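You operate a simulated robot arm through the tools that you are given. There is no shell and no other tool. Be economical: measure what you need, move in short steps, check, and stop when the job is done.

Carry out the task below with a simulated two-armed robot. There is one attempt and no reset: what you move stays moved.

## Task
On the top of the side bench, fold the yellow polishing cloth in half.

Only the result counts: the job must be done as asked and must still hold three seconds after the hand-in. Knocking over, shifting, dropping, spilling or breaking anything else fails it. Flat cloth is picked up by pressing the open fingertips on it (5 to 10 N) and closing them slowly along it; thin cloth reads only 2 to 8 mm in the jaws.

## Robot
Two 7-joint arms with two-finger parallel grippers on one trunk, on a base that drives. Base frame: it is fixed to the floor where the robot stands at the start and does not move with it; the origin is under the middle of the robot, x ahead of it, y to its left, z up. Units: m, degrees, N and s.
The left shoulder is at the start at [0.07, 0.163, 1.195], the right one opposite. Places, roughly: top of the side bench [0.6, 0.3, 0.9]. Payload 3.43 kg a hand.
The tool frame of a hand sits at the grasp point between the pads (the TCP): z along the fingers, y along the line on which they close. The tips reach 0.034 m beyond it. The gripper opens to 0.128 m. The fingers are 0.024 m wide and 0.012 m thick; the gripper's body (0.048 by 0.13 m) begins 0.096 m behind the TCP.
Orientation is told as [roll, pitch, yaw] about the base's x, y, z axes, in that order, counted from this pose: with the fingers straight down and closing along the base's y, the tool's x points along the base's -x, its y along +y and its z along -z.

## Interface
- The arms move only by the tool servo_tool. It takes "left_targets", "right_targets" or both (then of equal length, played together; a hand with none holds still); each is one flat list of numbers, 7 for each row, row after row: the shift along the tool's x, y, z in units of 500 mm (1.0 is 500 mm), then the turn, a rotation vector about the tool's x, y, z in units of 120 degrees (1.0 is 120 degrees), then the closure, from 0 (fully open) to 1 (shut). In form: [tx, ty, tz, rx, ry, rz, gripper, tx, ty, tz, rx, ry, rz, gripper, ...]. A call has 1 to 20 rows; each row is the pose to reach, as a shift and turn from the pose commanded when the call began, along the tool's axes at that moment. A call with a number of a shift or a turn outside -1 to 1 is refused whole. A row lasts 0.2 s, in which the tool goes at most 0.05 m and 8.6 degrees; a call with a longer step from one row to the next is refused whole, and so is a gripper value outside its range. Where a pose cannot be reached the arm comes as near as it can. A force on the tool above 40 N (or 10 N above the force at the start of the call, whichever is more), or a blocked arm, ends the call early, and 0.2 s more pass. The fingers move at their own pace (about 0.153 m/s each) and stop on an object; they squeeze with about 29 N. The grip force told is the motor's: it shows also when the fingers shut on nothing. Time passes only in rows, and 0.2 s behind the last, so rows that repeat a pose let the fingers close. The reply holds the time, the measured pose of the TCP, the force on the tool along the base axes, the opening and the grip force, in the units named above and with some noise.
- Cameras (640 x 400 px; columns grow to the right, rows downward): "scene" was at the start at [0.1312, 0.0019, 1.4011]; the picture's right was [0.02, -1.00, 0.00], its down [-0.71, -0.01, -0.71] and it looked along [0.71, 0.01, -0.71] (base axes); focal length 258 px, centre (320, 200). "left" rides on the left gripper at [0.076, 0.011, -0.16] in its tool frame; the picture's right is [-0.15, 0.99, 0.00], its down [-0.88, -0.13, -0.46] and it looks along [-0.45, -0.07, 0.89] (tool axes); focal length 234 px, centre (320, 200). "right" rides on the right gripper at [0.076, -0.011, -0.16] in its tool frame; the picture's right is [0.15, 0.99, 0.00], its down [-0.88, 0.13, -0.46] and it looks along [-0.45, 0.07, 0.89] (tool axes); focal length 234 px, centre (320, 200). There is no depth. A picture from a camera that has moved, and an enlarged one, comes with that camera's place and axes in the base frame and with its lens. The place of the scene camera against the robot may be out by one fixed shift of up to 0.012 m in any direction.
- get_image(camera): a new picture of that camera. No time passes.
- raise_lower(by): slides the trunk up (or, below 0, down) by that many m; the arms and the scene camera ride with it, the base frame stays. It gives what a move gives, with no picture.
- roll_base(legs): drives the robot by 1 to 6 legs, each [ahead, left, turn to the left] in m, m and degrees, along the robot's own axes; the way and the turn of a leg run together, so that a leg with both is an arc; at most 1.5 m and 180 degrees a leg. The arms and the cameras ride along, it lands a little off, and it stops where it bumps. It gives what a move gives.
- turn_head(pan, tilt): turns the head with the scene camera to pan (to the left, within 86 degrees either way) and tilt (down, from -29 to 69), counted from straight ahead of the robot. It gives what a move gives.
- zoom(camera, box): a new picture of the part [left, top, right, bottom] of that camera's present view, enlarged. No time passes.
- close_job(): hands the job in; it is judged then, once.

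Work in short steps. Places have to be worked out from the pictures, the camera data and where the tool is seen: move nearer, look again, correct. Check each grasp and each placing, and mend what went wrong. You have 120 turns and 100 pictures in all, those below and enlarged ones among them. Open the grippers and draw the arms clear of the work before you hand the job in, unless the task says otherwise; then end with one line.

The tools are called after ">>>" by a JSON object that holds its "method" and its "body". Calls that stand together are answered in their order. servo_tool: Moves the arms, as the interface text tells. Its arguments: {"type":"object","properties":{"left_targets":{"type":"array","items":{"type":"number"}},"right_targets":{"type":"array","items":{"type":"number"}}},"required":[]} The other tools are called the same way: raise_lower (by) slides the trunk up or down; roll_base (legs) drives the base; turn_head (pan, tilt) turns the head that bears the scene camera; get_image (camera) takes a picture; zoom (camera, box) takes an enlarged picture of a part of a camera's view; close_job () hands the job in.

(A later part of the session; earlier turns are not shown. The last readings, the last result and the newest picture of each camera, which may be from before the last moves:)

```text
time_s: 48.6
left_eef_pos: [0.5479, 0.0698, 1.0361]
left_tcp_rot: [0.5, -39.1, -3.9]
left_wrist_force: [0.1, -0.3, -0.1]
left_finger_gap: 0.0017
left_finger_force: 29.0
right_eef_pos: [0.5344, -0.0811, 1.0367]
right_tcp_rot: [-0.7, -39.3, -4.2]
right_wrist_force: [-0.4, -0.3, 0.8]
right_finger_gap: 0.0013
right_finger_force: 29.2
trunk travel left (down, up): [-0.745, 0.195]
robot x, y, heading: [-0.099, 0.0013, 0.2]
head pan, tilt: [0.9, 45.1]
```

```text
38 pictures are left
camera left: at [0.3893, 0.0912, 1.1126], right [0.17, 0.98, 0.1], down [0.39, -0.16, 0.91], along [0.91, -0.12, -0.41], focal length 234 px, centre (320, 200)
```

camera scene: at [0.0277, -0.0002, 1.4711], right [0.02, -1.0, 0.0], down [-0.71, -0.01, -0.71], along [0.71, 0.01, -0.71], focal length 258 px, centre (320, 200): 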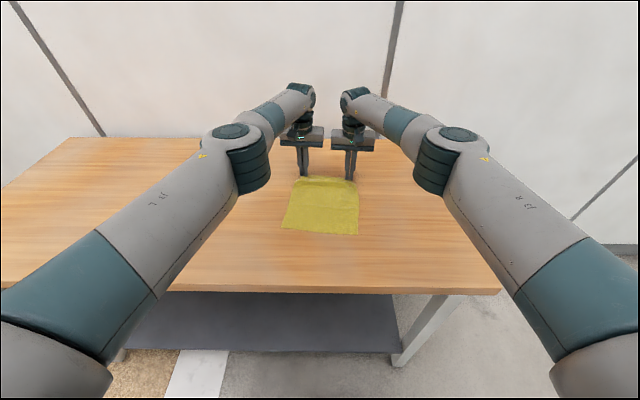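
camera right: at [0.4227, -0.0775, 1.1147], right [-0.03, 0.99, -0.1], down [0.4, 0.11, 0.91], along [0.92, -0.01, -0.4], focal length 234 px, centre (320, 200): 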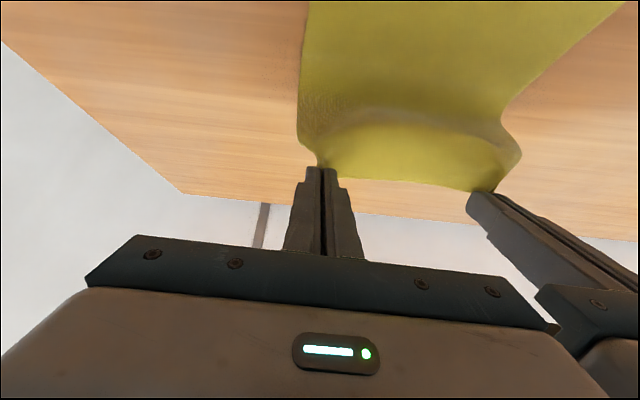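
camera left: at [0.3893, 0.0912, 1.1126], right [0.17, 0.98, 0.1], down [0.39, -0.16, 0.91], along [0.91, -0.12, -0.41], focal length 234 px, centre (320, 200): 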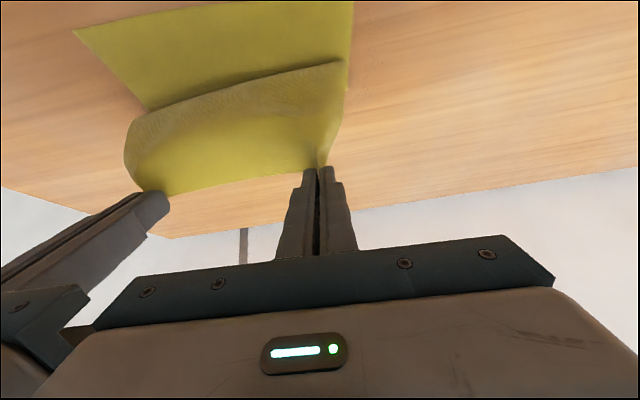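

The arc continues with a slight sag. I bring the edge slowly to about 30° short of the table and check the sag there.

>>> {"method": "servo_tool", "body": {"left_targets": [0.03, 0, -0.01, 0, -0.02, 0, 1, 0.063, 0, -0.0176, 0, -0.0417, 0, 1, 0.095, 0, -0.014, 0, -0.058, 0, 1, 0.1268, 0, -0.0094, 0, -0.075, 0, 1, 0.1268, 0, -0.0094, 0, -0.075, 0, 1, 0.1268, 0, -0.0094, 0, -0.075, 0, 1], "right_targets": [0.03, 0, -0.01, 0, -0.02, 0, 1, 0.063, 0, -0.0176, 0, -0.0417, 0, 1, 0.095, 0, -0.014, 0, -0.058, 0, 1, 0.1268, 0, -0.0094, 0, -0.075, 0, 1, 0.1268, 0, -0.0094, 0, -0.075, 0, 1, 0.1268, 0, -0.0094, 0, -0.075, 0, 1]}}

>>> {"method": "get_image", "body": {"camera": "left"}}

>>> {"method": "get_image", "body": {"camera": "right"}}

>>> {"method": "zoom", "body": {"camera": "scene", "box": [240, 130, 400, 230]}}

```text
time_s: 50.0
left_eef_pos: [0.4936, 0.0741, 1.002]
left_tcp_rot: [0.6, -48.2, -4.0]
left_wrist_force: [-0.8, -0.3, -0.4]
left_finger_gap: 0.0022
left_finger_force: 28.4
right_eef_pos: [0.4781, -0.0748, 1.0028]
right_tcp_rot: [-0.8, -48.5, -4.1]
right_wrist_force: [-0.2, -0.2, 0.2]
right_finger_gap: 0.0017
right_finger_force: 29.1
trunk travel left (down, up): [-0.745, 0.195]
robot x, y, heading: [-0.0977, 0.0012, 0.1]
head pan, tilt: [0.9, 45.1]
```

```text
37 pictures are left
camera left: at [0.3247, 0.0957, 1.0526], right [0.16, 0.98, 0.12], down [0.24, -0.15, 0.96], along [0.96, -0.12, -0.26], focal length 234 px, centre (320, 200)
```

left: 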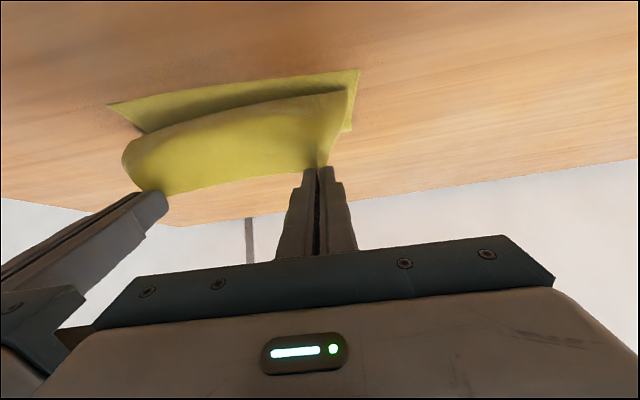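

```text
36 pictures are left
camera right: at [0.3094, -0.0731, 1.0527], right [-0.02, 0.99, -0.12], down [0.25, 0.12, 0.96], along [0.97, -0.01, -0.25], focal length 234 px, centre (320, 200)
```

right: 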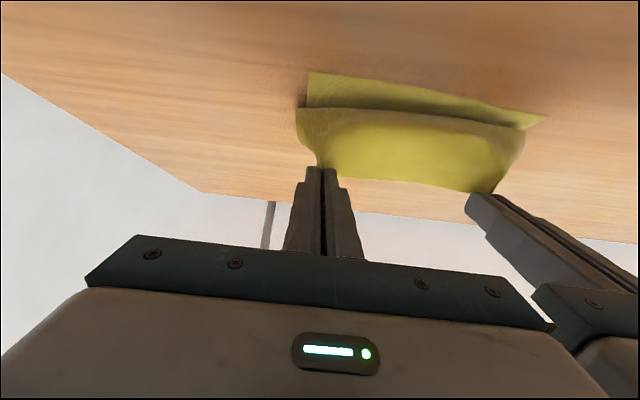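

```text
4.00 times, centred on (320, 180) of scene
camera zoom: at [0.0348, 0.002, 1.471], right [0.02, -1.0, 0.0], down [-0.71, -0.01, -0.71], along [0.71, 0.01, -0.71], focal length 1030 px, centre (320, 280)
```

zoom: 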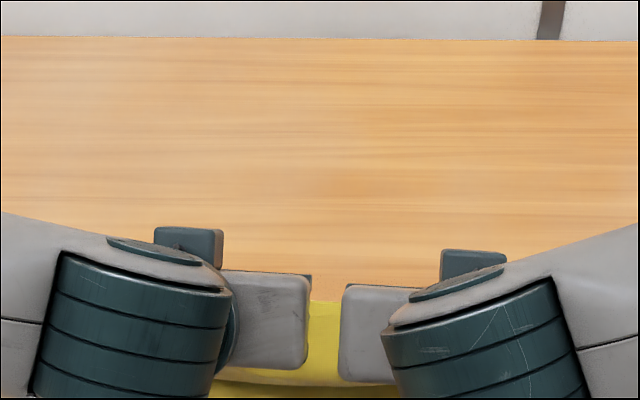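

The cloth has sagged into a bulge on the robot side, which is what spoiled the first fold. I'll go back up above the fold line, pull it taut, and sweep down again on a slightly larger radius (~0.126 m) so it stays stretched.

>>> {"method": "servo_tool", "body": {"left_targets": [-0.06, 0, 0.02, 0, 0.03, 0, 1, -0.12, 0, 0.045, 0, 0.055, 0, 1, -0.19, 0, 0.075, 0, 0.085, 0, 1, -0.258, 0, 0.107, 0, 0.111, 0, 1, -0.258, 0, 0.107, 0, 0.111, 0, 1, -0.258, 0, 0.107, 0, 0.111, 0, 1, -0.195, 0, 0.0386, 0, 0.0775, 0, 1, -0.133, 0, 0.0064, 0, 0.0525, 0, 1, -0.0662, 0, -0.013, 0, 0.0275, 0, 1, 0.0032, 0, -0.0158, 0, 0.0025, 0, 1, 0.061, 0, -0.0034, 0, -0.0142, 0, 1, 0.061, 0, -0.0034, 0, -0.0142, 0, 1], "right_targets": [-0.06, 0, 0.02, 0, 0.03, 0, 1, -0.12, 0, 0.045, 0, 0.055, 0, 1, -0.19, 0, 0.075, 0, 0.085, 0, 1, -0.258, 0, 0.107, 0, 0.111, 0, 1, -0.258, 0, 0.107, 0, 0.111, 0, 1, -0.258, 0, 0.107, 0, 0.111, 0, 1, -0.195, 0, 0.0386, 0, 0.0775, 0, 1, -0.133, 0, 0.0064, 0, 0.0525, 0, 1, -0.0662, 0, -0.013, 0, 0.0275, 0, 1, 0.0032, 0, -0.0158, 0, 0.0025, 0, 1, 0.061, 0, -0.0034, 0, -0.0142, 0, 1, 0.061, 0, -0.0034, 0, -0.0142, 0, 1]}}

>>> {"method": "get_image", "body": {"camera": "left"}}

>>> {"method": "get_image", "body": {"camera": "right"}}

>>> {"method": "zoom", "body": {"camera": "scene", "box": [240, 150, 400, 250]}}

```text
time_s: 52.6
left_eef_pos: [0.4721, 0.0743, 0.9805]
left_tcp_rot: [0.5, -50.2, -4.0]
left_wrist_force: [-0.2, 0.1, -0.1]
left_finger_gap: 0.0023
left_finger_force: 28.6
right_eef_pos: [0.4606, -0.0758, 0.9795]
right_tcp_rot: [-0.8, -50.3, -4.1]
right_wrist_force: [-0.3, -0.1, -0.7]
right_finger_gap: 0.0015
right_finger_force: 28.9
trunk travel left (down, up): [-0.745, 0.195]
robot x, y, heading: [-0.0969, -0.0016, 0.1]
head pan, tilt: [0.9, 45.1]
```

```text
34 pictures are left
camera left: at [0.3014, 0.0959, 1.0262], right [0.16, 0.98, 0.12], down [0.21, -0.15, 0.97], along [0.97, -0.13, -0.23], focal length 234 px, centre (320, 200)
```

left: 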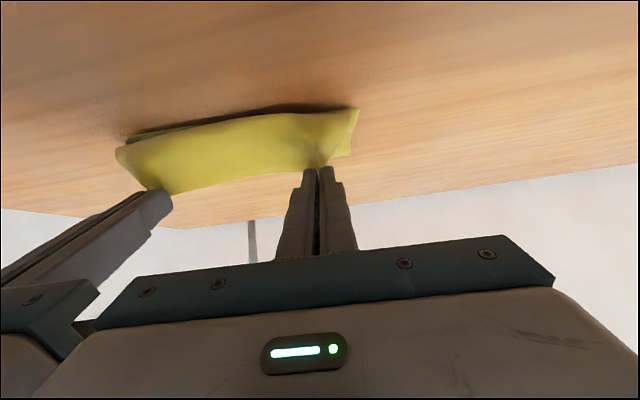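

```text
33 pictures are left
camera right: at [0.2901, -0.0722, 1.0247], right [-0.01, 0.99, -0.12], down [0.22, 0.12, 0.97], along [0.97, -0.01, -0.22], focal length 234 px, centre (320, 200)
```

right: 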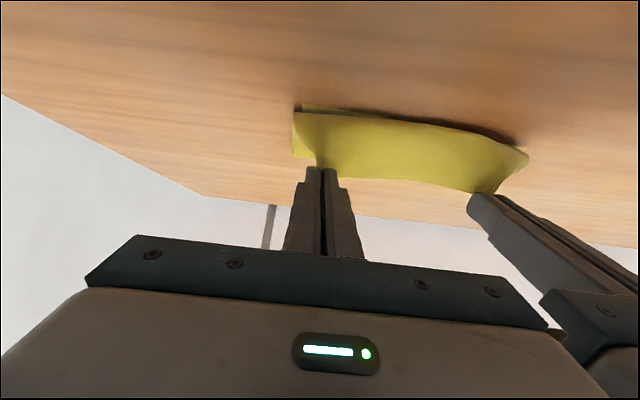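

```text
4.00 times, centred on (320, 200) of scene
camera zoom: at [0.0343, 0.0018, 1.4711], right [0.02, -1.0, 0.0], down [-0.71, -0.01, -0.71], along [0.71, 0.01, -0.71], focal length 1030 px, centre (320, 200)
```

zoom: 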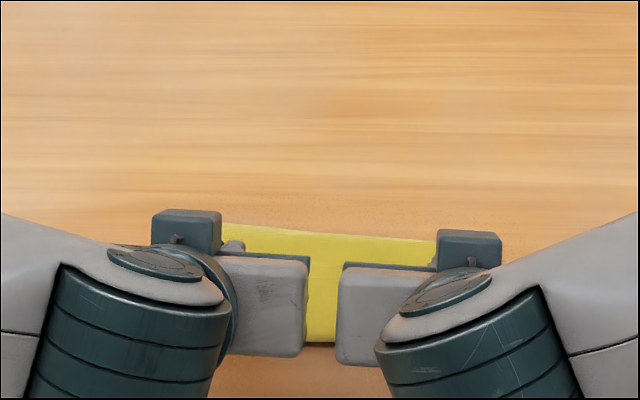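

The cloth is stiff enough that the hold orientation keeps pushing a bulge toward the robot. A better grip is to pinch with the jaws closing across the edge (yaw ±90), so the sheet leaves along the fingers and can be laid forward. First I bring the edge back up and over so I can lay it flat again.

>>> {"method": "servo_tool", "body": {"left_targets": [-0.063, 0, 0.024, 0, 0.025, 0, 1, -0.126, 0, 0.048, 0, 0.05, 0, 1, -0.189, 0, 0.072, 0, 0.075, 0, 1, -0.252, 0, 0.096, 0, 0.1, 0, 1, -0.3146, 0, 0.1204, 0, 0.127, 0, 1, -0.322, 0, 0.138, 0, 0.18, 0, 1, -0.33, 0, 0.156, 0, 0.233, 0, 1, -0.338, 0, 0.174, 0, 0.286, 0, 1, -0.3466, 0, 0.1926, 0, 0.333, 0, 1, -0.3466, 0, 0.1926, 0, 0.333, 0, 1], "right_targets": [-0.063, 0, 0.024, 0, 0.025, 0, 1, -0.126, 0, 0.048, 0, 0.05, 0, 1, -0.189, 0, 0.072, 0, 0.075, 0, 1, -0.252, 0, 0.096, 0, 0.1, 0, 1, -0.3146, 0, 0.1204, 0, 0.127, 0, 1, -0.322, 0, 0.138, 0, 0.18, 0, 1, -0.33, 0, 0.156, 0, 0.233, 0, 1, -0.338, 0, 0.174, 0, 0.286, 0, 1, -0.3466, 0, 0.1926, 0, 0.333, 0, 1, -0.3466, 0, 0.1926, 0, 0.333, 0, 1]}}

>>> {"method": "roll_base", "body": {"legs": [[0.055, 0, 0]]}}

```text
time_s: 54.8
left_eef_pos: [0.6566, 0.0624, 1.0526]
left_tcp_rot: [0.4, -10.0, -3.6]
left_wrist_force: [-0.4, 0.0, -0.4]
left_finger_gap: 0.0021
left_finger_force: 29.4
right_eef_pos: [0.6432, -0.0887, 1.05]
right_tcp_rot: [-0.5, -10.2, -4.5]
right_wrist_force: [-0.7, 0.4, 0.1]
right_finger_gap: 0.0018
right_finger_force: 28.4
trunk travel left (down, up): [-0.745, 0.195]
robot x, y, heading: [-0.0941, -0.0014, 0.1]
head pan, tilt: [0.9, 45.1]
```

```text
time_s: 55.7
left_eef_pos: [0.7091, 0.0627, 1.0555]
left_tcp_rot: [0.4, -10.3, -3.6]
left_wrist_force: [0.0, 0.2, -0.7]
left_finger_gap: 0.002
left_finger_force: 28.7
right_eef_pos: [0.6958, -0.0893, 1.0521]
right_tcp_rot: [-0.4, -10.6, -4.5]
right_wrist_force: [-0.5, 0.5, -0.2]
right_finger_gap: 0.0015
right_finger_force: 29.2
trunk travel left (down, up): [-0.745, 0.195]
robot x, y, heading: [-0.039, 0.0004, 0.1]
head pan, tilt: [0.9, 45.1]
```

Now I lay the edge flat at the far side, open, and lift clear.

>>> {"method": "servo_tool", "body": {"left_targets": [-0.02, 0.002, 0.06, 0, 0.03, 0, 1, -0.025, 0.004, 0.12, 0, 0.06, 0, 1, -0.02, 0.006, 0.18, 0, 0.086, 0, 1, -0.014, 0.006, 0.222, 0, 0.086, 0, 1, -0.012, 0.006, 0.234, 0, 0.086, 0, 1, -0.012, 0.006, 0.234, 0, 0.086, 0, 0.95, -0.012, 0.006, 0.234, 0, 0.086, 0, 0.85, -0.012, 0.006, 0.234, 0, 0.086, 0, 0.75, -0.012, 0.006, 0.234, 0, 0.086, 0, 0.75, -0.012, 0.006, 0.16, 0, 0.086, 0, 0.75, -0.012, 0.006, 0.08, 0, 0.086, 0, 0.75, -0.012, 0.006, 0.0, 0, 0.086, 0, 0.6], "right_targets": [-0.02, -0.002, 0.06, 0, 0.03, 0, 1, -0.025, -0.004, 0.12, 0, 0.06, 0, 1, -0.02, -0.006, 0.18, 0, 0.086, 0, 1, -0.014, -0.006, 0.22, 0, 0.086, 0, 1, -0.012, -0.006, 0.229, 0, 0.086, 0, 1, -0.012, -0.006, 0.229, 0, 0.086, 0, 0.95, -0.012, -0.006, 0.229, 0, 0.086, 0, 0.85, -0.012, -0.006, 0.229, 0, 0.086, 0, 0.75, -0.012, -0.006, 0.229, 0, 0.086, 0, 0.75, -0.012, -0.006, 0.16, 0, 0.086, 0, 0.75, -0.012, -0.006, 0.08, 0, 0.086, 0, 0.75, -0.012, -0.006, 0.0, 0, 0.086, 0, 0.6]}}

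>>> {"method": "get_image", "body": {"camera": "scene"}}

```text
time_s: 58.3
left_eef_pos: [0.7152, 0.0647, 1.0554]
left_tcp_rot: [0.4, 0.2, -3.5]
left_wrist_force: [-0.2, -0.2, -0.8]
left_finger_gap: 0.051
left_finger_force: 0.1
right_eef_pos: [0.7024, -0.0898, 1.0555]
right_tcp_rot: [-0.4, 0.0, -4.7]
right_wrist_force: [0.2, -0.3, 0.3]
right_finger_gap: 0.0512
right_finger_force: 0.1
trunk travel left (down, up): [-0.745, 0.195]
robot x, y, heading: [-0.0444, -0.0001, 0.4]
head pan, tilt: [0.9, 45.1]
```

```text
31 pictures are left
camera scene: at [0.087, 0.0022, 1.4711], right [0.02, -1.0, 0.0], down [-0.71, -0.01, -0.71], along [0.71, 0.01, -0.71], focal length 258 px, centre (320, 200)
```

scene: 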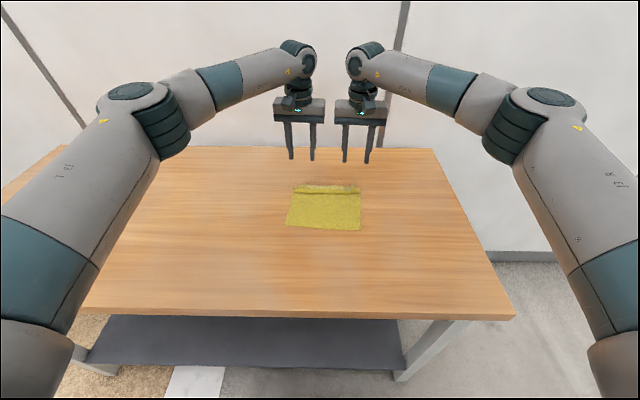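

There is a wrinkle across the cloth near the far edge, so I zoom in.

>>> {"method": "zoom", "body": {"camera": "scene", "box": [264, 165, 384, 240]}}

>>> {"method": "zoom", "body": {"camera": "left", "box": [100, 0, 420, 200]}}

```text
5.33 times, centred on (324, 202) of scene
camera zoom: at [0.087, 0.0022, 1.4711], right [0.02, -1.0, 0.0], down [-0.71, -0.01, -0.71], along [0.71, 0.01, -0.71], focal length 1373 px, centre (299, 187)
```

zoom: 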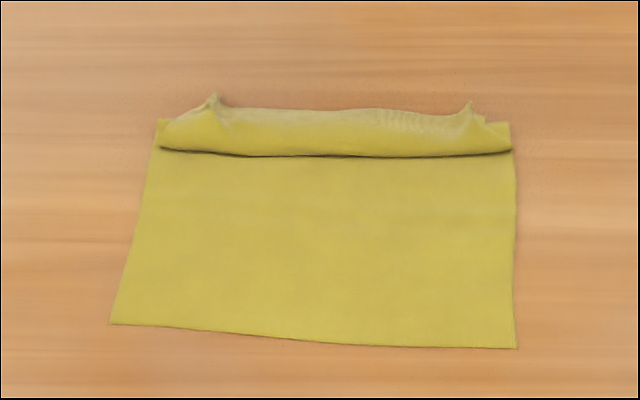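

```text
2.00 times, centred on (260, 100) of left
camera zoom: at [0.6408, 0.0812, 1.2159], right [0.21, 0.98, 0.01], down [0.87, -0.19, 0.45], along [0.44, -0.09, -0.89], focal length 468 px, centre (440, 400)
```

zoom: 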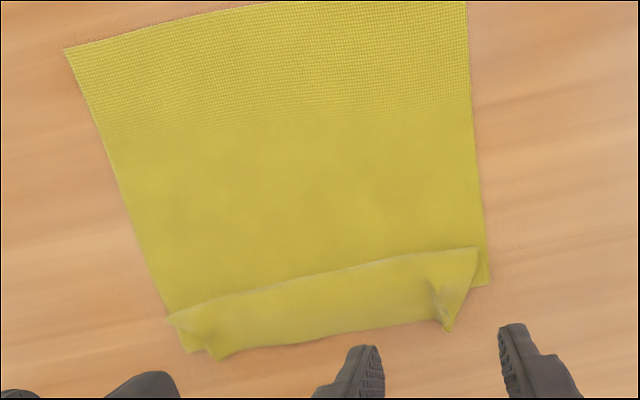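

The forward base move dragged the whole cloth about 7 cm ahead. It still lies square on the bench, with its near edge now at x≈0.557 (left) and 0.546 (right), and its far strip in a small Z.

The data also show this cloth hangs limp. The hands must therefore follow a straight diagonal from above the fold line down to the near edge (height + backward travel = constant) rather than a circle. I regrip the far edge first.

>>> {"method": "servo_tool", "body": {"left_targets": [-0.02, 0.003, 0.06, 0, 0, 0, 0.766, -0.04, 0.005, 0.13, 0, 0, 0, 0.766, -0.04, 0.005, 0.19, 0, 0, 0, 0.766, -0.04, 0.005, 0.21, 0, 0, 0, 0.766, -0.04, 0.005, 0.21, 0, 0, 0, 0.766], "right_targets": [-0.02, -0.005, 0.06, 0, 0, 0, 0.766, -0.044, -0.01, 0.13, 0, 0, 0, 0.766, -0.044, -0.01, 0.19, 0, 0, 0, 0.766, -0.044, -0.01, 0.21, 0, 0, 0, 0.766, -0.044, -0.01, 0.21, 0, 0, 0, 0.766]}}

>>> {"method": "zoom", "body": {"camera": "left", "box": [100, 60, 420, 260]}}

>>> {"method": "zoom", "body": {"camera": "right", "box": [220, 60, 540, 260]}}

```text
time_s: 59.5
left_eef_pos: [0.7369, 0.0652, 0.9474]
left_tcp_rot: [0.5, 0.3, -3.5]
left_wrist_force: [0.2, -0.2, 0.7]
left_finger_gap: 0.0299
left_finger_force: 0.0
right_eef_pos: [0.7261, -0.0989, 0.9474]
right_tcp_rot: [-0.6, 0.1, -4.5]
right_wrist_force: [-0.3, 0.2, 0.1]
right_finger_gap: 0.0299
right_finger_force: 0.1
trunk travel left (down, up): [-0.745, 0.195]
robot x, y, heading: [-0.0435, -0.0001, 0.1]
head pan, tilt: [0.9, 45.1]
```

```text
2.00 times, centred on (260, 160) of left
camera zoom: at [0.6635, 0.0811, 1.1084], right [0.21, 0.98, 0.01], down [0.87, -0.19, 0.45], along [0.44, -0.09, -0.89], focal length 468 px, centre (440, 280)
```

zoom: 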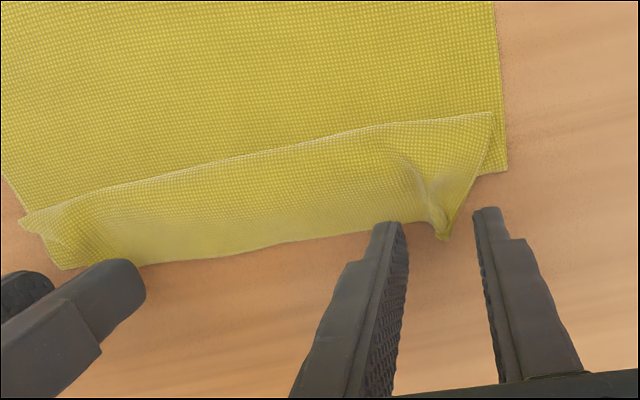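

```text
2.00 times, centred on (380, 160) of right
camera zoom: at [0.6513, -0.102, 1.1086], right [-0.07, 1.0, -0.01], down [0.89, 0.06, 0.45], along [0.45, 0.02, -0.89], focal length 468 px, centre (200, 280)
```

zoom: 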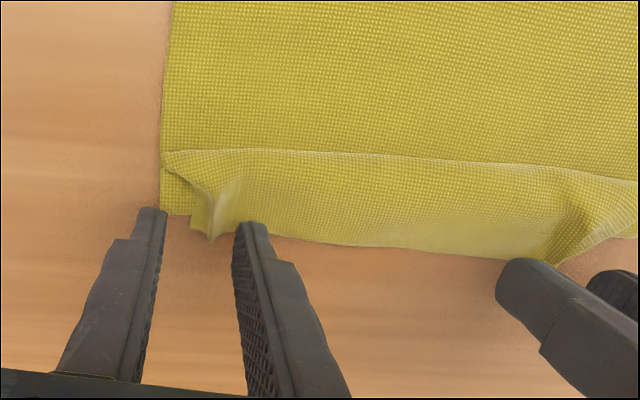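

Alignment is good. I shift 3 mm inward and descend to near contact.

>>> {"method": "servo_tool", "body": {"left_targets": [0.006, -0.003, 0.01, 0, 0, 0, 0.766, 0.006, -0.003, 0.018, 0, 0, 0, 0.766, 0.006, -0.003, 0.022, 0, 0, 0, 0.766, 0.006, -0.003, 0.022, 0, 0, 0, 0.766], "right_targets": [0.006, 0, 0.01, 0, 0, 0, 0.766, 0.006, 0, 0.018, 0, 0, 0, 0.766, 0.006, 0, 0.022, 0, 0, 0, 0.766, 0.006, 0, 0.022, 0, 0, 0, 0.766]}}

>>> {"method": "servo_tool", "body": {"left_targets": [0, 0, 0.002, 0, 0, 0, 0.766, 0, 0, 0.002, 0, 0, 0, 0.766], "right_targets": [0, 0, 0.002, 0, 0, 0, 0.766, 0, 0, 0.002, 0, 0, 0, 0.766]}}

```text
time_s: 60.5
left_eef_pos: [0.7343, 0.0652, 0.9375]
left_tcp_rot: [0.4, 0.3, -3.5]
left_wrist_force: [-0.4, 0.6, 0.0]
left_finger_gap: 0.0299
left_finger_force: 0.1
right_eef_pos: [0.7223, -0.0983, 0.937]
right_tcp_rot: [-0.5, 0.1, -4.6]
right_wrist_force: [0.1, -0.3, 1.1]
right_finger_gap: 0.0298
right_finger_force: 0.1
trunk travel left (down, up): [-0.745, 0.195]
robot x, y, heading: [-0.0384, -0.0011, 0.5]
head pan, tilt: [0.9, 45.1]
```

```text
time_s: 61.1
left_eef_pos: [0.7335, 0.065, 0.9362]
left_tcp_rot: [0.4, 0.2, -3.5]
left_wrist_force: [-0.8, -0.3, 0.6]
left_finger_gap: 0.03
left_finger_force: 0.1
right_eef_pos: [0.7222, -0.0983, 0.9354]
right_tcp_rot: [-0.4, 0.0, -4.7]
right_wrist_force: [-0.1, 0.1, 5.3]
right_finger_gap: 0.0301
right_finger_force: 0.0
trunk travel left (down, up): [-0.745, 0.195]
robot x, y, heading: [-0.0408, 0.0009, 0.1]
head pan, tilt: [0.9, 45.1]
```

The right hand is at 5 N. I lower the left about 1 mm more, close both slowly, then lift 3 cm to check.

>>> {"method": "servo_tool", "body": {"left_targets": [0, 0, 0.0015, 0, 0, 0, 0.766, 0, 0, 0.0025, 0, 0, 0, 0.78, 0, 0, 0.0025, 0, 0, 0, 0.8, 0, 0, 0.0025, 0, 0, 0, 0.82, 0, 0, 0.0025, 0, 0, 0, 0.84, 0, 0, 0.0025, 0, 0, 0, 0.86, 0, 0, 0.0025, 0, 0, 0, 0.88, 0, 0, 0.0025, 0, 0, 0, 0.9, 0, 0, 0.0025, 0, 0, 0, 0.92, 0, 0, 0.0025, 0, 0, 0, 0.94, 0, 0, 0.0025, 0, 0, 0, 0.96, 0, 0, 0.0025, 0, 0, 0, 0.98, 0, 0, 0.0025, 0, 0, 0, 1, 0, 0, 0.0025, 0, 0, 0, 1, 0, 0, 0.0025, 0, 0, 0, 1], "right_targets": [0, 0, 0.0005, 0, 0, 0, 0.766, 0, 0, 0.0005, 0, 0, 0, 0.78, 0, 0, 0.0005, 0, 0, 0, 0.8, 0, 0, 0.0005, 0, 0, 0, 0.82, 0, 0, 0.0005, 0, 0, 0, 0.84, 0, 0, 0.0005, 0, 0, 0, 0.86, 0, 0, 0.0005, 0, 0, 0, 0.88, 0, 0, 0.0005, 0, 0, 0, 0.9, 0, 0, 0.0005, 0, 0, 0, 0.92, 0, 0, 0.0005, 0, 0, 0, 0.94, 0, 0, 0.0005, 0, 0, 0, 0.96, 0, 0, 0.0005, 0, 0, 0, 0.98, 0, 0, 0.0005, 0, 0, 0, 1, 0, 0, 0.0005, 0, 0, 0, 1, 0, 0, 0.0005, 0, 0, 0, 1]}}

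>>> {"method": "servo_tool", "body": {"left_targets": [0, 0, -0.03, 0, 0, 0, 1, 0, 0, -0.06, 0, 0, 0, 1, 0, 0, -0.09, 0, 0, 0, 1, 0, 0, -0.12, 0, 0, 0, 1], "right_targets": [0, 0, -0.03, 0, 0, 0, 1, 0, 0, -0.06, 0, 0, 0, 1, 0, 0, -0.09, 0, 0, 0, 1, 0, 0, -0.12, 0, 0, 0, 1]}}

>>> {"method": "zoom", "body": {"camera": "scene", "box": [240, 130, 400, 230]}}

```text
time_s: 64.3
left_eef_pos: [0.7344, 0.064, 0.935]
left_tcp_rot: [0.3, 0.2, -3.6]
left_wrist_force: [-1.3, -9.7, 1.8]
left_finger_gap: 0.0025
left_finger_force: 29.1
right_eef_pos: [0.7219, -0.0968, 0.936]
right_tcp_rot: [-0.4, 0.0, -4.5]
right_wrist_force: [0.5, 9.7, 5.9]
right_finger_gap: 0.002
right_finger_force: 28.6
trunk travel left (down, up): [-0.745, 0.195]
robot x, y, heading: [-0.0437, 0.0001, 0.2]
head pan, tilt: [0.9, 45.1]
```

```text
time_s: 65.3
left_eef_pos: [0.7333, 0.0645, 0.9972]
left_tcp_rot: [0.4, 0.2, -3.5]
left_wrist_force: [-0.6, -9.4, -0.6]
left_finger_gap: 0.0023
left_finger_force: 29.2
right_eef_pos: [0.7223, -0.0975, 0.9943]
right_tcp_rot: [-0.5, 0.0, -4.6]
right_wrist_force: [-0.9, 8.6, 0.8]
right_finger_gap: 0.0021
right_finger_force: 28.9
trunk travel left (down, up): [-0.745, 0.195]
robot x, y, heading: [-0.0442, 0.0013, -0.0]
head pan, tilt: [0.9, 45.1]
```

```text
4.00 times, centred on (320, 180) of scene
camera zoom: at [0.088, 0.0021, 1.4711], right [0.02, -1.0, 0.0], down [-0.71, -0.01, -0.71], along [0.71, 0.01, -0.71], focal length 1030 px, centre (320, 280)
```

zoom: 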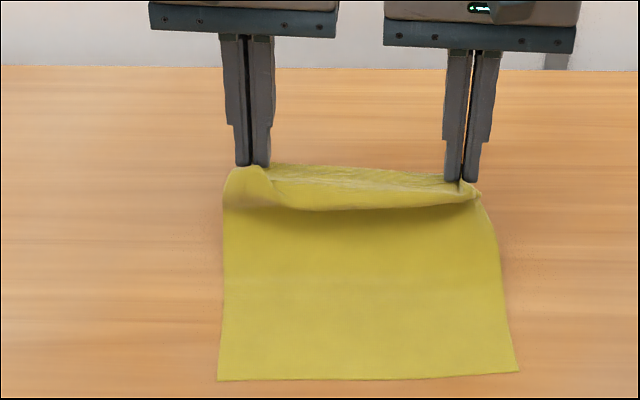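

>>> {"method": "servo_tool", "body": {"left_targets": [0.02, -0.003, -0.03, 0, 0, 0, 1, 0.04, -0.006, -0.06, 0, 0, 0, 1, 0.04, -0.006, -0.06, 0, 0, 0, 1], "right_targets": [0.02, 0.003, -0.03, 0, 0, 0, 1, 0.04, 0.006, -0.06, 0, 0, 0, 1, 0.04, 0.006, -0.06, 0, 0, 0, 1]}}

>>> {"method": "get_image", "body": {"camera": "left"}}

>>> {"method": "zoom", "body": {"camera": "scene", "box": [240, 130, 400, 230]}}

```text
time_s: 66.1
left_eef_pos: [0.7145, 0.0641, 1.0251]
left_tcp_rot: [0.4, 0.3, -3.5]
left_wrist_force: [-0.7, -1.4, 0.2]
left_finger_gap: 0.002
left_finger_force: 29.6
right_eef_pos: [0.7024, -0.0942, 1.0233]
right_tcp_rot: [-0.6, 0.2, -4.6]
right_wrist_force: [-0.3, 0.8, 0.1]
right_finger_gap: 0.0022
right_finger_force: 29.5
trunk travel left (down, up): [-0.745, 0.195]
robot x, y, heading: [-0.0434, 0.0003, 0.1]
head pan, tilt: [0.9, 45.1]
```

```text
25 pictures are left
camera left: at [0.6405, 0.0796, 1.1861], right [0.21, 0.98, 0.01], down [0.87, -0.19, 0.45], along [0.44, -0.09, -0.89], focal length 234 px, centre (320, 200)
```

left: 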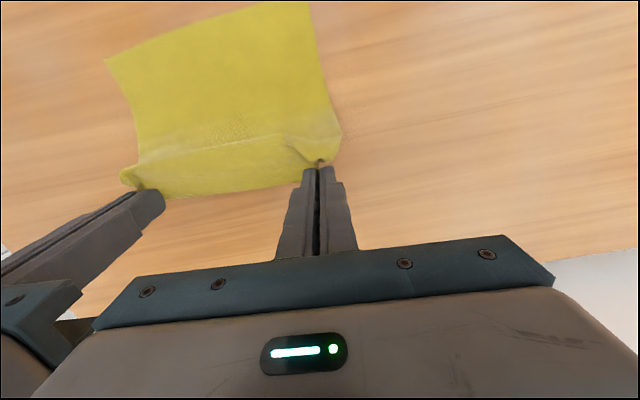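

```text
4.00 times, centred on (320, 180) of scene
camera zoom: at [0.0901, 0.002, 1.4709], right [0.02, -1.0, 0.0], down [-0.71, -0.01, -0.71], along [0.71, 0.01, -0.71], focal length 1030 px, centre (320, 280)
```

zoom: 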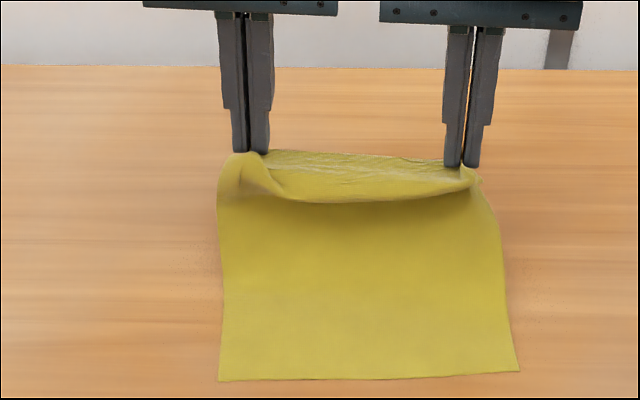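

I lift further, to right above the fold line, so the sheet hangs straight and I can see whether the left grip caught only the edge.

>>> {"method": "servo_tool", "body": {"left_targets": [0.017, 0, -0.036, 0, 0, 0, 1, 0.034, 0, -0.072, 0, 0, 0, 1, 0.034, 0, -0.072, 0, 0, 0, 1], "right_targets": [0.017, 0, -0.036, 0, 0, 0, 1, 0.034, 0, -0.072, 0, 0, 0, 1, 0.034, 0, -0.072, 0, 0, 0, 1]}}

>>> {"method": "zoom", "body": {"camera": "scene", "box": [240, 110, 400, 230]}}

>>> {"method": "zoom", "body": {"camera": "left", "box": [100, 60, 420, 260]}}

```text
time_s: 66.9
left_eef_pos: [0.6976, 0.0634, 1.0624]
left_tcp_rot: [0.3, 0.3, -3.5]
left_wrist_force: [-0.2, -0.8, 0.8]
left_finger_gap: 0.0024
left_finger_force: 29.1
right_eef_pos: [0.6867, -0.0908, 1.06]
right_tcp_rot: [-0.6, 0.0, -4.6]
right_wrist_force: [1.5, -0.1, -0.5]
right_finger_gap: 0.0024
right_finger_force: 28.8
trunk travel left (down, up): [-0.745, 0.195]
robot x, y, heading: [-0.0403, 0.0012, 0.1]
head pan, tilt: [0.9, 45.1]
```

```text
3.33 times, centred on (320, 170) of scene
camera zoom: at [0.0897, 0.0021, 1.4709], right [0.02, -1.0, 0.0], down [-0.71, -0.01, -0.71], along [0.71, 0.01, -0.71], focal length 858 px, centre (320, 300)
```

zoom: 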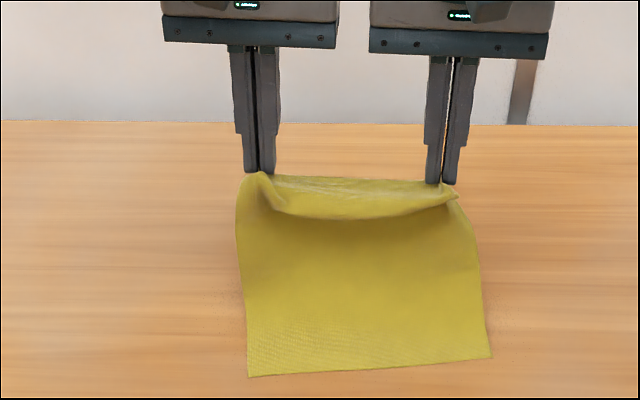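

```text
2.00 times, centred on (260, 160) of left
camera zoom: at [0.6238, 0.0793, 1.2221], right [0.21, 0.98, 0.01], down [0.87, -0.19, 0.45], along [0.44, -0.09, -0.89], focal length 468 px, centre (440, 280)
```

zoom: 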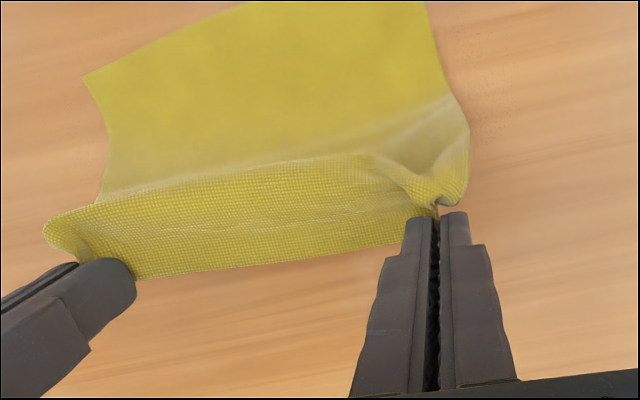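

The grips caught the small Z (edge plus the fold beneath it), so this hold is wrong. I lay it back down, open and lift, then straighten the far strip before the next grip.

>>> {"method": "servo_tool", "body": {"left_targets": [-0.03, 0, 0.08, 0, 0, 0, 1, -0.055, 0, 0.16, 0, 0, 0, 1, -0.065, 0, 0.22, 0, 0, 0, 1, -0.065, 0, 0.242, 0, 0, 0, 1, -0.065, 0, 0.242, 0, 0, 0, 0.9, -0.065, 0, 0.242, 0, 0, 0, 0.75, -0.065, 0, 0.242, 0, 0, 0, 0.65, -0.065, 0, 0.242, 0, 0, 0, 0.65, -0.065, 0, 0.16, 0, 0, 0, 0.65, -0.065, 0, 0.08, 0, 0, 0, 0.65, -0.065, 0, 0.0, 0, 0, 0, 0.65], "right_targets": [-0.03, 0, 0.08, 0, 0, 0, 1, -0.055, 0, 0.16, 0, 0, 0, 1, -0.065, 0, 0.22, 0, 0, 0, 1, -0.065, 0, 0.238, 0, 0, 0, 1, -0.065, 0, 0.238, 0, 0, 0, 0.9, -0.065, 0, 0.238, 0, 0, 0, 0.75, -0.065, 0, 0.238, 0, 0, 0, 0.65, -0.065, 0, 0.238, 0, 0, 0, 0.65, -0.065, 0, 0.16, 0, 0, 0, 0.65, -0.065, 0, 0.08, 0, 0, 0, 0.65, -0.065, 0, 0.0, 0, 0, 0, 0.65]}}

>>> {"method": "zoom", "body": {"camera": "scene", "box": [240, 140, 400, 240]}}

>>> {"method": "zoom", "body": {"camera": "left", "box": [100, 0, 420, 200]}}

```text
time_s: 69.3
left_eef_pos: [0.7346, 0.0619, 1.0628]
left_tcp_rot: [0.5, 0.2, -3.5]
left_wrist_force: [-0.8, -0.3, -0.3]
left_finger_gap: 0.0448
left_finger_force: 0.0
right_eef_pos: [0.7153, -0.0949, 1.0617]
right_tcp_rot: [-0.5, 0.0, -4.6]
right_wrist_force: [-0.5, 0.4, -0.3]
right_finger_gap: 0.0451
right_finger_force: 0.1
trunk travel left (down, up): [-0.745, 0.195]
robot x, y, heading: [-0.0421, 0.0002, 0.0]
head pan, tilt: [0.9, 45.1]
```

```text
4.00 times, centred on (320, 190) of scene
camera zoom: at [0.0873, 0.002, 1.4711], right [0.02, -1.0, 0.0], down [-0.71, -0.01, -0.71], along [0.71, 0.01, -0.71], focal length 1030 px, centre (320, 240)
```

zoom: 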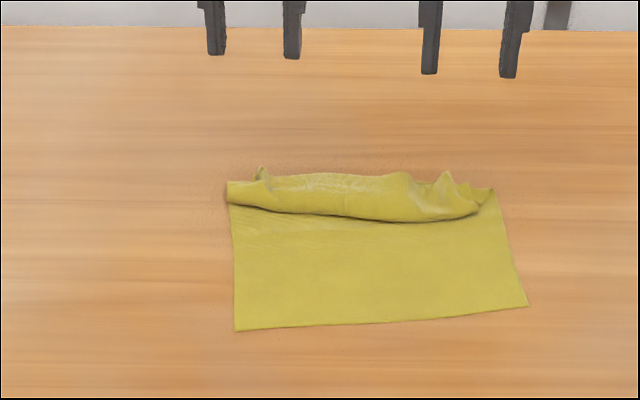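

```text
2.00 times, centred on (260, 100) of left
camera zoom: at [0.6596, 0.0769, 1.2234], right [0.21, 0.98, 0.01], down [0.87, -0.19, 0.45], along [0.44, -0.09, -0.89], focal length 468 px, centre (440, 400)
```

zoom: 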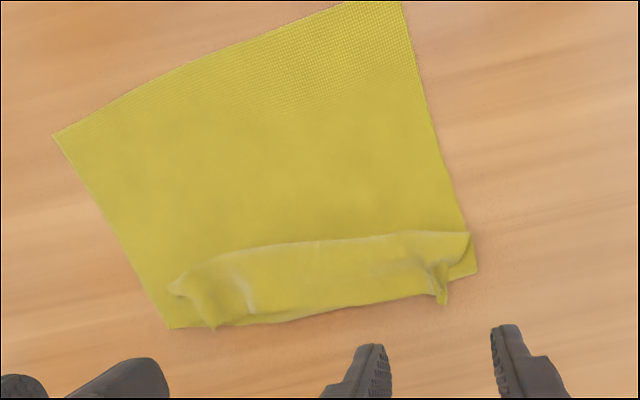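

The cloth is now slightly rotated, with the edge ridges still standing up on top of the far strip. This time I'll pinch only the standing ridges, without pressing. I descend to about 8 mm above the bench and look.

>>> {"method": "servo_tool", "body": {"left_targets": [-0.0, 0, 0.08, 0, 0, 0, 0.72, 0, 0, 0.16, 0, 0, 0, 0.72, 0, 0, 0.22, 0, 0, 0, 0.72, 0, 0, 0.236, 0, 0, 0, 0.72, 0, 0, 0.236, 0, 0, 0, 0.72], "right_targets": [-0.0, 0, 0.08, 0, 0, 0, 0.72, 0, 0, 0.16, 0, 0, 0, 0.72, 0, 0, 0.22, 0, 0, 0, 0.72, 0, 0, 0.234, 0, 0, 0, 0.72, 0, 0, 0.234, 0, 0, 0, 0.72]}}

>>> {"method": "zoom", "body": {"camera": "left", "box": [180, 90, 420, 240]}}

>>> {"method": "zoom", "body": {"camera": "right", "box": [220, 90, 460, 240]}}

```text
time_s: 70.5
left_eef_pos: [0.7317, 0.0625, 0.9437]
left_tcp_rot: [0.4, 0.4, -3.4]
left_wrist_force: [0.0, -1.1, 0.8]
left_finger_gap: 0.036
left_finger_force: 0.0
right_eef_pos: [0.7173, -0.0952, 0.944]
right_tcp_rot: [-0.4, 0.0, -4.5]
right_wrist_force: [-0.2, 0.0, -0.3]
right_finger_gap: 0.036
right_finger_force: 0.0
trunk travel left (down, up): [-0.745, 0.195]
robot x, y, heading: [-0.0425, 0.0029, 0.1]
head pan, tilt: [0.9, 45.1]
```

```text
2.67 times, centred on (300, 165) of left
camera zoom: at [0.6565, 0.0775, 1.1046], right [0.21, 0.98, 0.01], down [0.87, -0.19, 0.45], along [0.44, -0.09, -0.89], focal length 624 px, centre (373, 293)
```

zoom: 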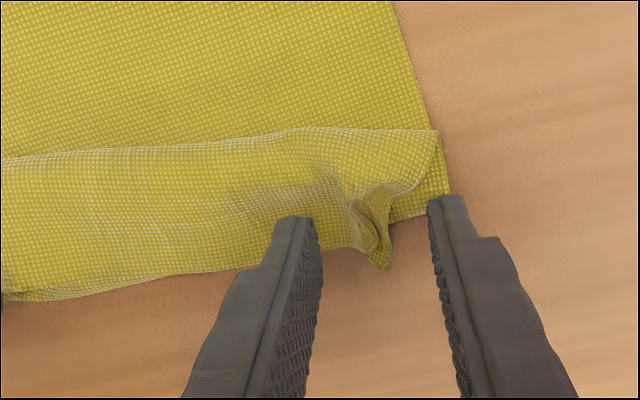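

```text
2.67 times, centred on (340, 165) of right
camera zoom: at [0.6426, -0.0993, 1.1049], right [-0.07, 1.0, -0.01], down [0.89, 0.06, 0.45], along [0.45, 0.02, -0.89], focal length 624 px, centre (267, 293)
```

zoom: 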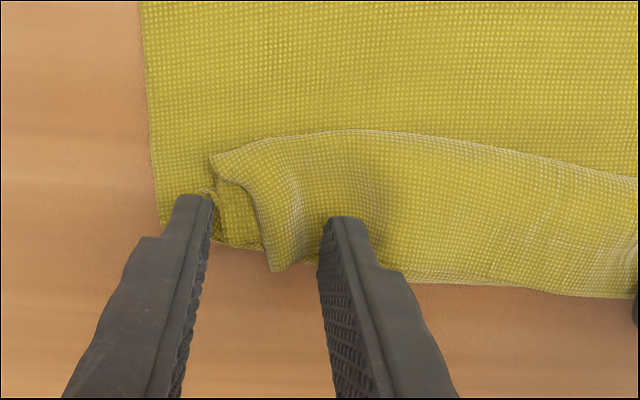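

Both ridge tips poke out beyond the far fold, between the fingers. I shift 8 mm forward so only those tips are caught, go down 5 mm and close.

>>> {"method": "servo_tool", "body": {"left_targets": [-0.008, 0, 0, 0, 0, 0, 0.72, -0.016, 0, 0.005, 0, 0, 0, 0.72, -0.016, 0, 0.011, 0, 0, 0, 0.74, -0.016, 0, 0.011, 0, 0, 0, 0.78, -0.016, 0, 0.011, 0, 0, 0, 0.82, -0.016, 0, 0.011, 0, 0, 0, 0.86, -0.016, 0, 0.011, 0, 0, 0, 0.9, -0.016, 0, 0.011, 0, 0, 0, 0.94, -0.016, 0, 0.011, 0, 0, 0, 0.98, -0.016, 0, 0.011, 0, 0, 0, 1, -0.016, 0, 0.011, 0, 0, 0, 1, -0.016, 0, 0.011, 0, 0, 0, 1], "right_targets": [-0.008, 0.002, 0, 0, 0, 0, 0.72, -0.016, 0.004, 0.005, 0, 0, 0, 0.72, -0.016, 0.004, 0.011, 0, 0, 0, 0.74, -0.016, 0.004, 0.011, 0, 0, 0, 0.78, -0.016, 0.004, 0.011, 0, 0, 0, 0.82, -0.016, 0.004, 0.011, 0, 0, 0, 0.86, -0.016, 0.004, 0.011, 0, 0, 0, 0.9, -0.016, 0.004, 0.011, 0, 0, 0, 0.94, -0.016, 0.004, 0.011, 0, 0, 0, 0.98, -0.016, 0.004, 0.011, 0, 0, 0, 1, -0.016, 0.004, 0.011, 0, 0, 0, 1, -0.016, 0.004, 0.011, 0, 0, 0, 1]}}

>>> {"method": "servo_tool", "body": {"left_targets": [0, 0, -0.05, 0, 0, 0, 1, 0, 0, -0.1, 0, 0, 0, 1, 0, 0, -0.14, 0, 0, 0, 1], "right_targets": [0, 0, -0.05, 0, 0, 0, 1, 0, 0, -0.1, 0, 0, 0, 1, 0, 0, -0.14, 0, 0, 0, 1]}}

>>> {"method": "zoom", "body": {"camera": "scene", "box": [240, 120, 400, 240]}}

```text
time_s: 73.1
left_eef_pos: [0.7373, 0.0623, 0.9374]
left_tcp_rot: [0.5, 0.3, -3.5]
left_wrist_force: [-0.3, -1.2, 0.1]
left_finger_gap: 0.0024
left_finger_force: 28.5
right_eef_pos: [0.7264, -0.0946, 0.9373]
right_tcp_rot: [-0.5, 0.1, -4.6]
right_wrist_force: [0.1, 0.4, 0.1]
right_finger_gap: 0.0024
right_finger_force: 29.0
trunk travel left (down, up): [-0.745, 0.195]
robot x, y, heading: [-0.0427, -0.0004, 0.2]
head pan, tilt: [0.9, 45.1]
```

```text
time_s: 73.9
left_eef_pos: [0.7356, 0.0621, 1.0082]
left_tcp_rot: [0.3, 0.2, -3.4]
left_wrist_force: [0.1, 0.8, -0.4]
left_finger_gap: 0.0021
left_finger_force: 28.6
right_eef_pos: [0.7258, -0.0953, 1.0086]
right_tcp_rot: [-0.5, 0.0, -4.5]
right_wrist_force: [-0.4, 0.6, 0.1]
right_finger_gap: 0.0025
right_finger_force: 28.9
trunk travel left (down, up): [-0.745, 0.195]
robot x, y, heading: [-0.043, 0.0024, 0.0]
head pan, tilt: [0.9, 45.1]
```

```text
3.33 times, centred on (320, 180) of scene
camera zoom: at [0.0885, 0.002, 1.471], right [0.02, -1.0, 0.0], down [-0.71, -0.01, -0.71], along [0.71, 0.01, -0.71], focal length 858 px, centre (320, 267)
```

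zoom: 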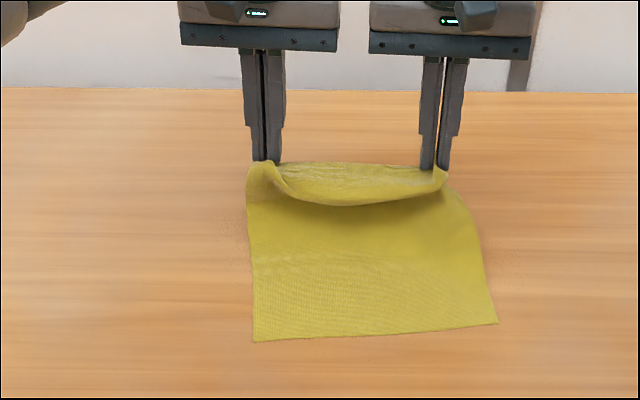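

>>> {"method": "servo_tool", "body": {"left_targets": [0, 0, -0.035, 0, 0, 0, 1, 0, 0, -0.07, 0, 0, 0, 1, 0, 0, -0.07, 0, 0, 0, 1], "right_targets": [0, 0, -0.035, 0, 0, 0, 1, 0, 0, -0.07, 0, 0, 0, 1, 0, 0, -0.07, 0, 0, 0, 1]}}

>>> {"method": "zoom", "body": {"camera": "scene", "box": [240, 110, 400, 230]}}

>>> {"method": "zoom", "body": {"camera": "left", "box": [100, 60, 420, 260]}}

```text
time_s: 74.7
left_eef_pos: [0.7382, 0.0629, 1.0412]
left_tcp_rot: [0.4, 0.4, -3.4]
left_wrist_force: [0.7, 0.4, -0.2]
left_finger_gap: 0.002
left_finger_force: 28.5
right_eef_pos: [0.7275, -0.094, 1.0427]
right_tcp_rot: [-0.5, 0.1, -4.6]
right_wrist_force: [0.3, 0.4, 0.4]
right_finger_gap: 0.0028
right_finger_force: 29.6
trunk travel left (down, up): [-0.745, 0.195]
robot x, y, heading: [-0.0438, -0.0029, 0.4]
head pan, tilt: [0.9, 45.1]
```

```text
3.33 times, centred on (320, 170) of scene
camera zoom: at [0.0898, 0.0021, 1.4709], right [0.02, -1.0, 0.0], down [-0.71, -0.01, -0.71], along [0.71, 0.01, -0.71], focal length 858 px, centre (320, 300)
```

zoom: 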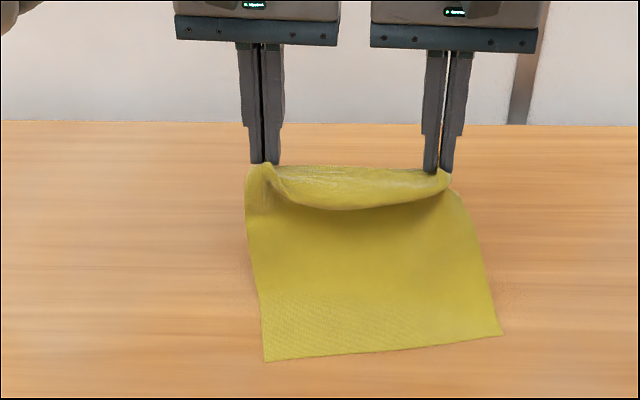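

```text
2.00 times, centred on (260, 160) of left
camera zoom: at [0.6639, 0.0782, 1.2024], right [0.21, 0.98, 0.01], down [0.87, -0.19, 0.45], along [0.44, -0.09, -0.89], focal length 468 px, centre (440, 280)
```

zoom: 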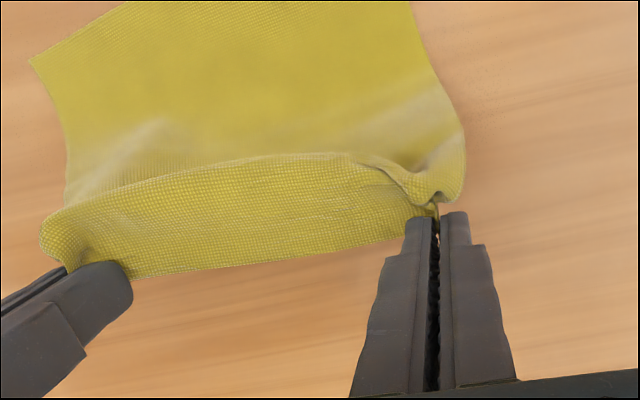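

The flap keeps its 4–5 cm width and the near edge was dragged, so the Z is still caught. I lay it down and release again. Then I'll drive forward a little and use closed fingertips to drag the top strip forward and unroll the Z.

>>> {"method": "servo_tool", "body": {"left_targets": [-0.005, 0, 0.07, 0, 0, 0, 1, -0.01, 0, 0.14, 0, 0, 0, 1, -0.01, 0, 0.19, 0, 0, 0, 1, -0.01, 0, 0.2, 0, 0, 0, 1, -0.01, 0, 0.2, 0, 0, 0, 0.9, -0.01, 0, 0.2, 0, 0, 0, 0.8, -0.01, 0, 0.2, 0, 0, 0, 0.7, -0.01, 0, 0.2, 0, 0, 0, 0.6, -0.01, 0, 0.2, 0, 0, 0, 0.6, -0.01, 0, 0.12, 0, 0, 0, 0.6, -0.01, 0, 0.04, 0, 0, 0, 0.6], "right_targets": [-0.005, 0, 0.07, 0, 0, 0, 1, -0.01, 0, 0.14, 0, 0, 0, 1, -0.01, 0, 0.19, 0, 0, 0, 1, -0.01, 0, 0.203, 0, 0, 0, 1, -0.01, 0, 0.203, 0, 0, 0, 0.9, -0.01, 0, 0.203, 0, 0, 0, 0.8, -0.01, 0, 0.203, 0, 0, 0, 0.7, -0.01, 0, 0.203, 0, 0, 0, 0.6, -0.01, 0, 0.203, 0, 0, 0, 0.6, -0.01, 0, 0.12, 0, 0, 0, 0.6, -0.01, 0, 0.04, 0, 0, 0, 0.6]}}

>>> {"method": "roll_base", "body": {"legs": [[0.045, 0, 0]]}}

>>> {"method": "get_image", "body": {"camera": "left"}}

>>> {"method": "zoom", "body": {"camera": "scene", "box": [240, 140, 400, 240]}}

```text
time_s: 77.1
left_eef_pos: [0.7434, 0.0601, 1.0238]
left_tcp_rot: [0.4, 0.2, -3.4]
left_wrist_force: [-0.6, 0.4, 0.5]
left_finger_gap: 0.0512
left_finger_force: 0.1
right_eef_pos: [0.7297, -0.0943, 1.0266]
right_tcp_rot: [-0.5, 0.0, -4.6]
right_wrist_force: [-0.1, 0.4, -0.8]
right_finger_gap: 0.051
right_finger_force: 0.0
trunk travel left (down, up): [-0.745, 0.195]
robot x, y, heading: [-0.0443, -0.0044, -0.2]
head pan, tilt: [0.9, 45.1]
```

```text
time_s: 78.0
left_eef_pos: [0.7854, 0.0578, 1.0259]
left_tcp_rot: [0.4, 0.1, -3.6]
left_wrist_force: [-0.1, -0.4, 0.6]
left_finger_gap: 0.051
left_finger_force: 0.1
right_eef_pos: [0.7707, -0.0952, 1.029]
right_tcp_rot: [-0.5, -0.1, -4.6]
right_wrist_force: [0.0, -0.8, 0.7]
right_finger_gap: 0.0513
right_finger_force: 0.0
trunk travel left (down, up): [-0.745, 0.195]
robot x, y, heading: [-0.0016, -0.0011, 0.1]
head pan, tilt: [0.9, 45.1]
```

```text
14 pictures are left
camera left: at [0.7092, 0.0744, 1.1866], right [0.21, 0.98, 0.01], down [0.87, -0.19, 0.45], along [0.45, -0.09, -0.89], focal length 234 px, centre (320, 200)
```

left: 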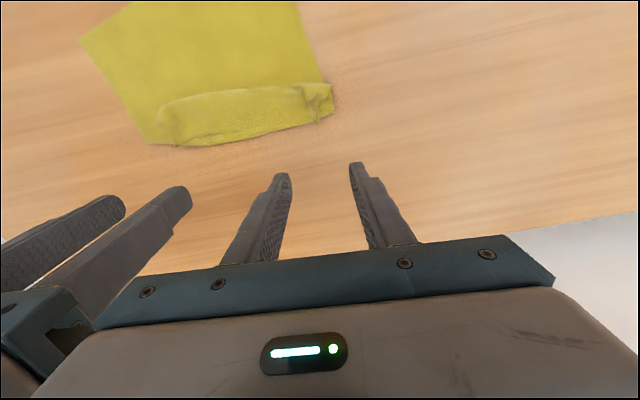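

```text
4.00 times, centred on (320, 190) of scene
camera zoom: at [0.1266, 0.0022, 1.4718], right [0.02, -1.0, 0.0], down [-0.71, -0.01, -0.71], along [0.71, 0.01, -0.71], focal length 1030 px, centre (320, 240)
```

zoom: 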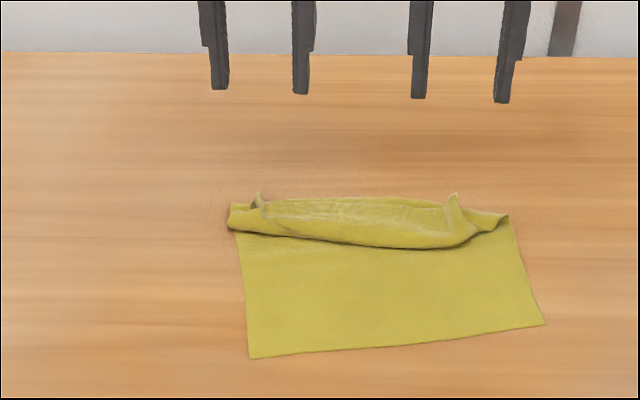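

The Z strip spans x≈0.70–0.74. I close the grippers and put the closed tips just above the middle of that strip, then press and drag forward.

>>> {"method": "servo_tool", "body": {"left_targets": [0.06, -0.007, 0.03, 0, 0, 0, 1, 0.126, -0.014, 0.08, 0, 0, 0, 1, 0.126, -0.014, 0.14, 0, 0, 0, 1, 0.126, -0.014, 0.162, 0, 0, 0, 1, 0.126, -0.014, 0.17, 0, 0, 0, 1, 0.126, -0.014, 0.17, 0, 0, 0, 1], "right_targets": [0.06, 0.003, 0.03, 0, 0, 0, 1, 0.113, 0.005, 0.08, 0, 0, 0, 1, 0.113, 0.005, 0.14, 0, 0, 0, 1, 0.113, 0.005, 0.168, 0, 0, 0, 1, 0.113, 0.005, 0.176, 0, 0, 0, 1, 0.113, 0.005, 0.176, 0, 0, 0, 1]}}

>>> {"method": "servo_tool", "body": {"left_targets": [0, 0, 0.003, 0, 0, 0, 1, 0, 0, 0.006, 0, 0, 0, 1, 0, 0, 0.006, 0, 0, 0, 1], "right_targets": [0, 0, 0.003, 0, 0, 0, 1, 0, 0, 0.006, 0, 0, 0, 1, 0, 0, 0.006, 0, 0, 0, 1]}}

```text
time_s: 79.4
left_eef_pos: [0.7248, 0.0577, 0.9399]
left_tcp_rot: [0.4, 0.2, -3.6]
left_wrist_force: [0.5, -0.8, 0.5]
left_finger_gap: 0.0001
left_finger_force: 28.8
right_eef_pos: [0.7186, -0.091, 0.9367]
right_tcp_rot: [-0.5, 0.0, -4.6]
right_wrist_force: [0.3, -1.5, 6.1]
right_finger_gap: 0.0
right_finger_force: 29.1
trunk travel left (down, up): [-0.745, 0.195]
robot x, y, heading: [-0.0007, 0.0009, 0.2]
head pan, tilt: [0.9, 45.1]
```

```text
time_s: 80.2
left_eef_pos: [0.7232, 0.0571, 0.9363]
left_tcp_rot: [0.4, 0.1, -3.5]
left_wrist_force: [0.2, 0.7, 1.3]
left_finger_gap: 0.0
left_finger_force: 29.1
right_eef_pos: [0.7186, -0.0907, 0.9359]
right_tcp_rot: [-0.4, -0.1, -4.5]
right_wrist_force: [4.0, -4.1, 23.3]
right_finger_gap: 0.0001
right_finger_force: 29.0
trunk travel left (down, up): [-0.745, 0.195]
robot x, y, heading: [-0.0021, -0.001, 0.0]
head pan, tilt: [0.9, 45.1]
```

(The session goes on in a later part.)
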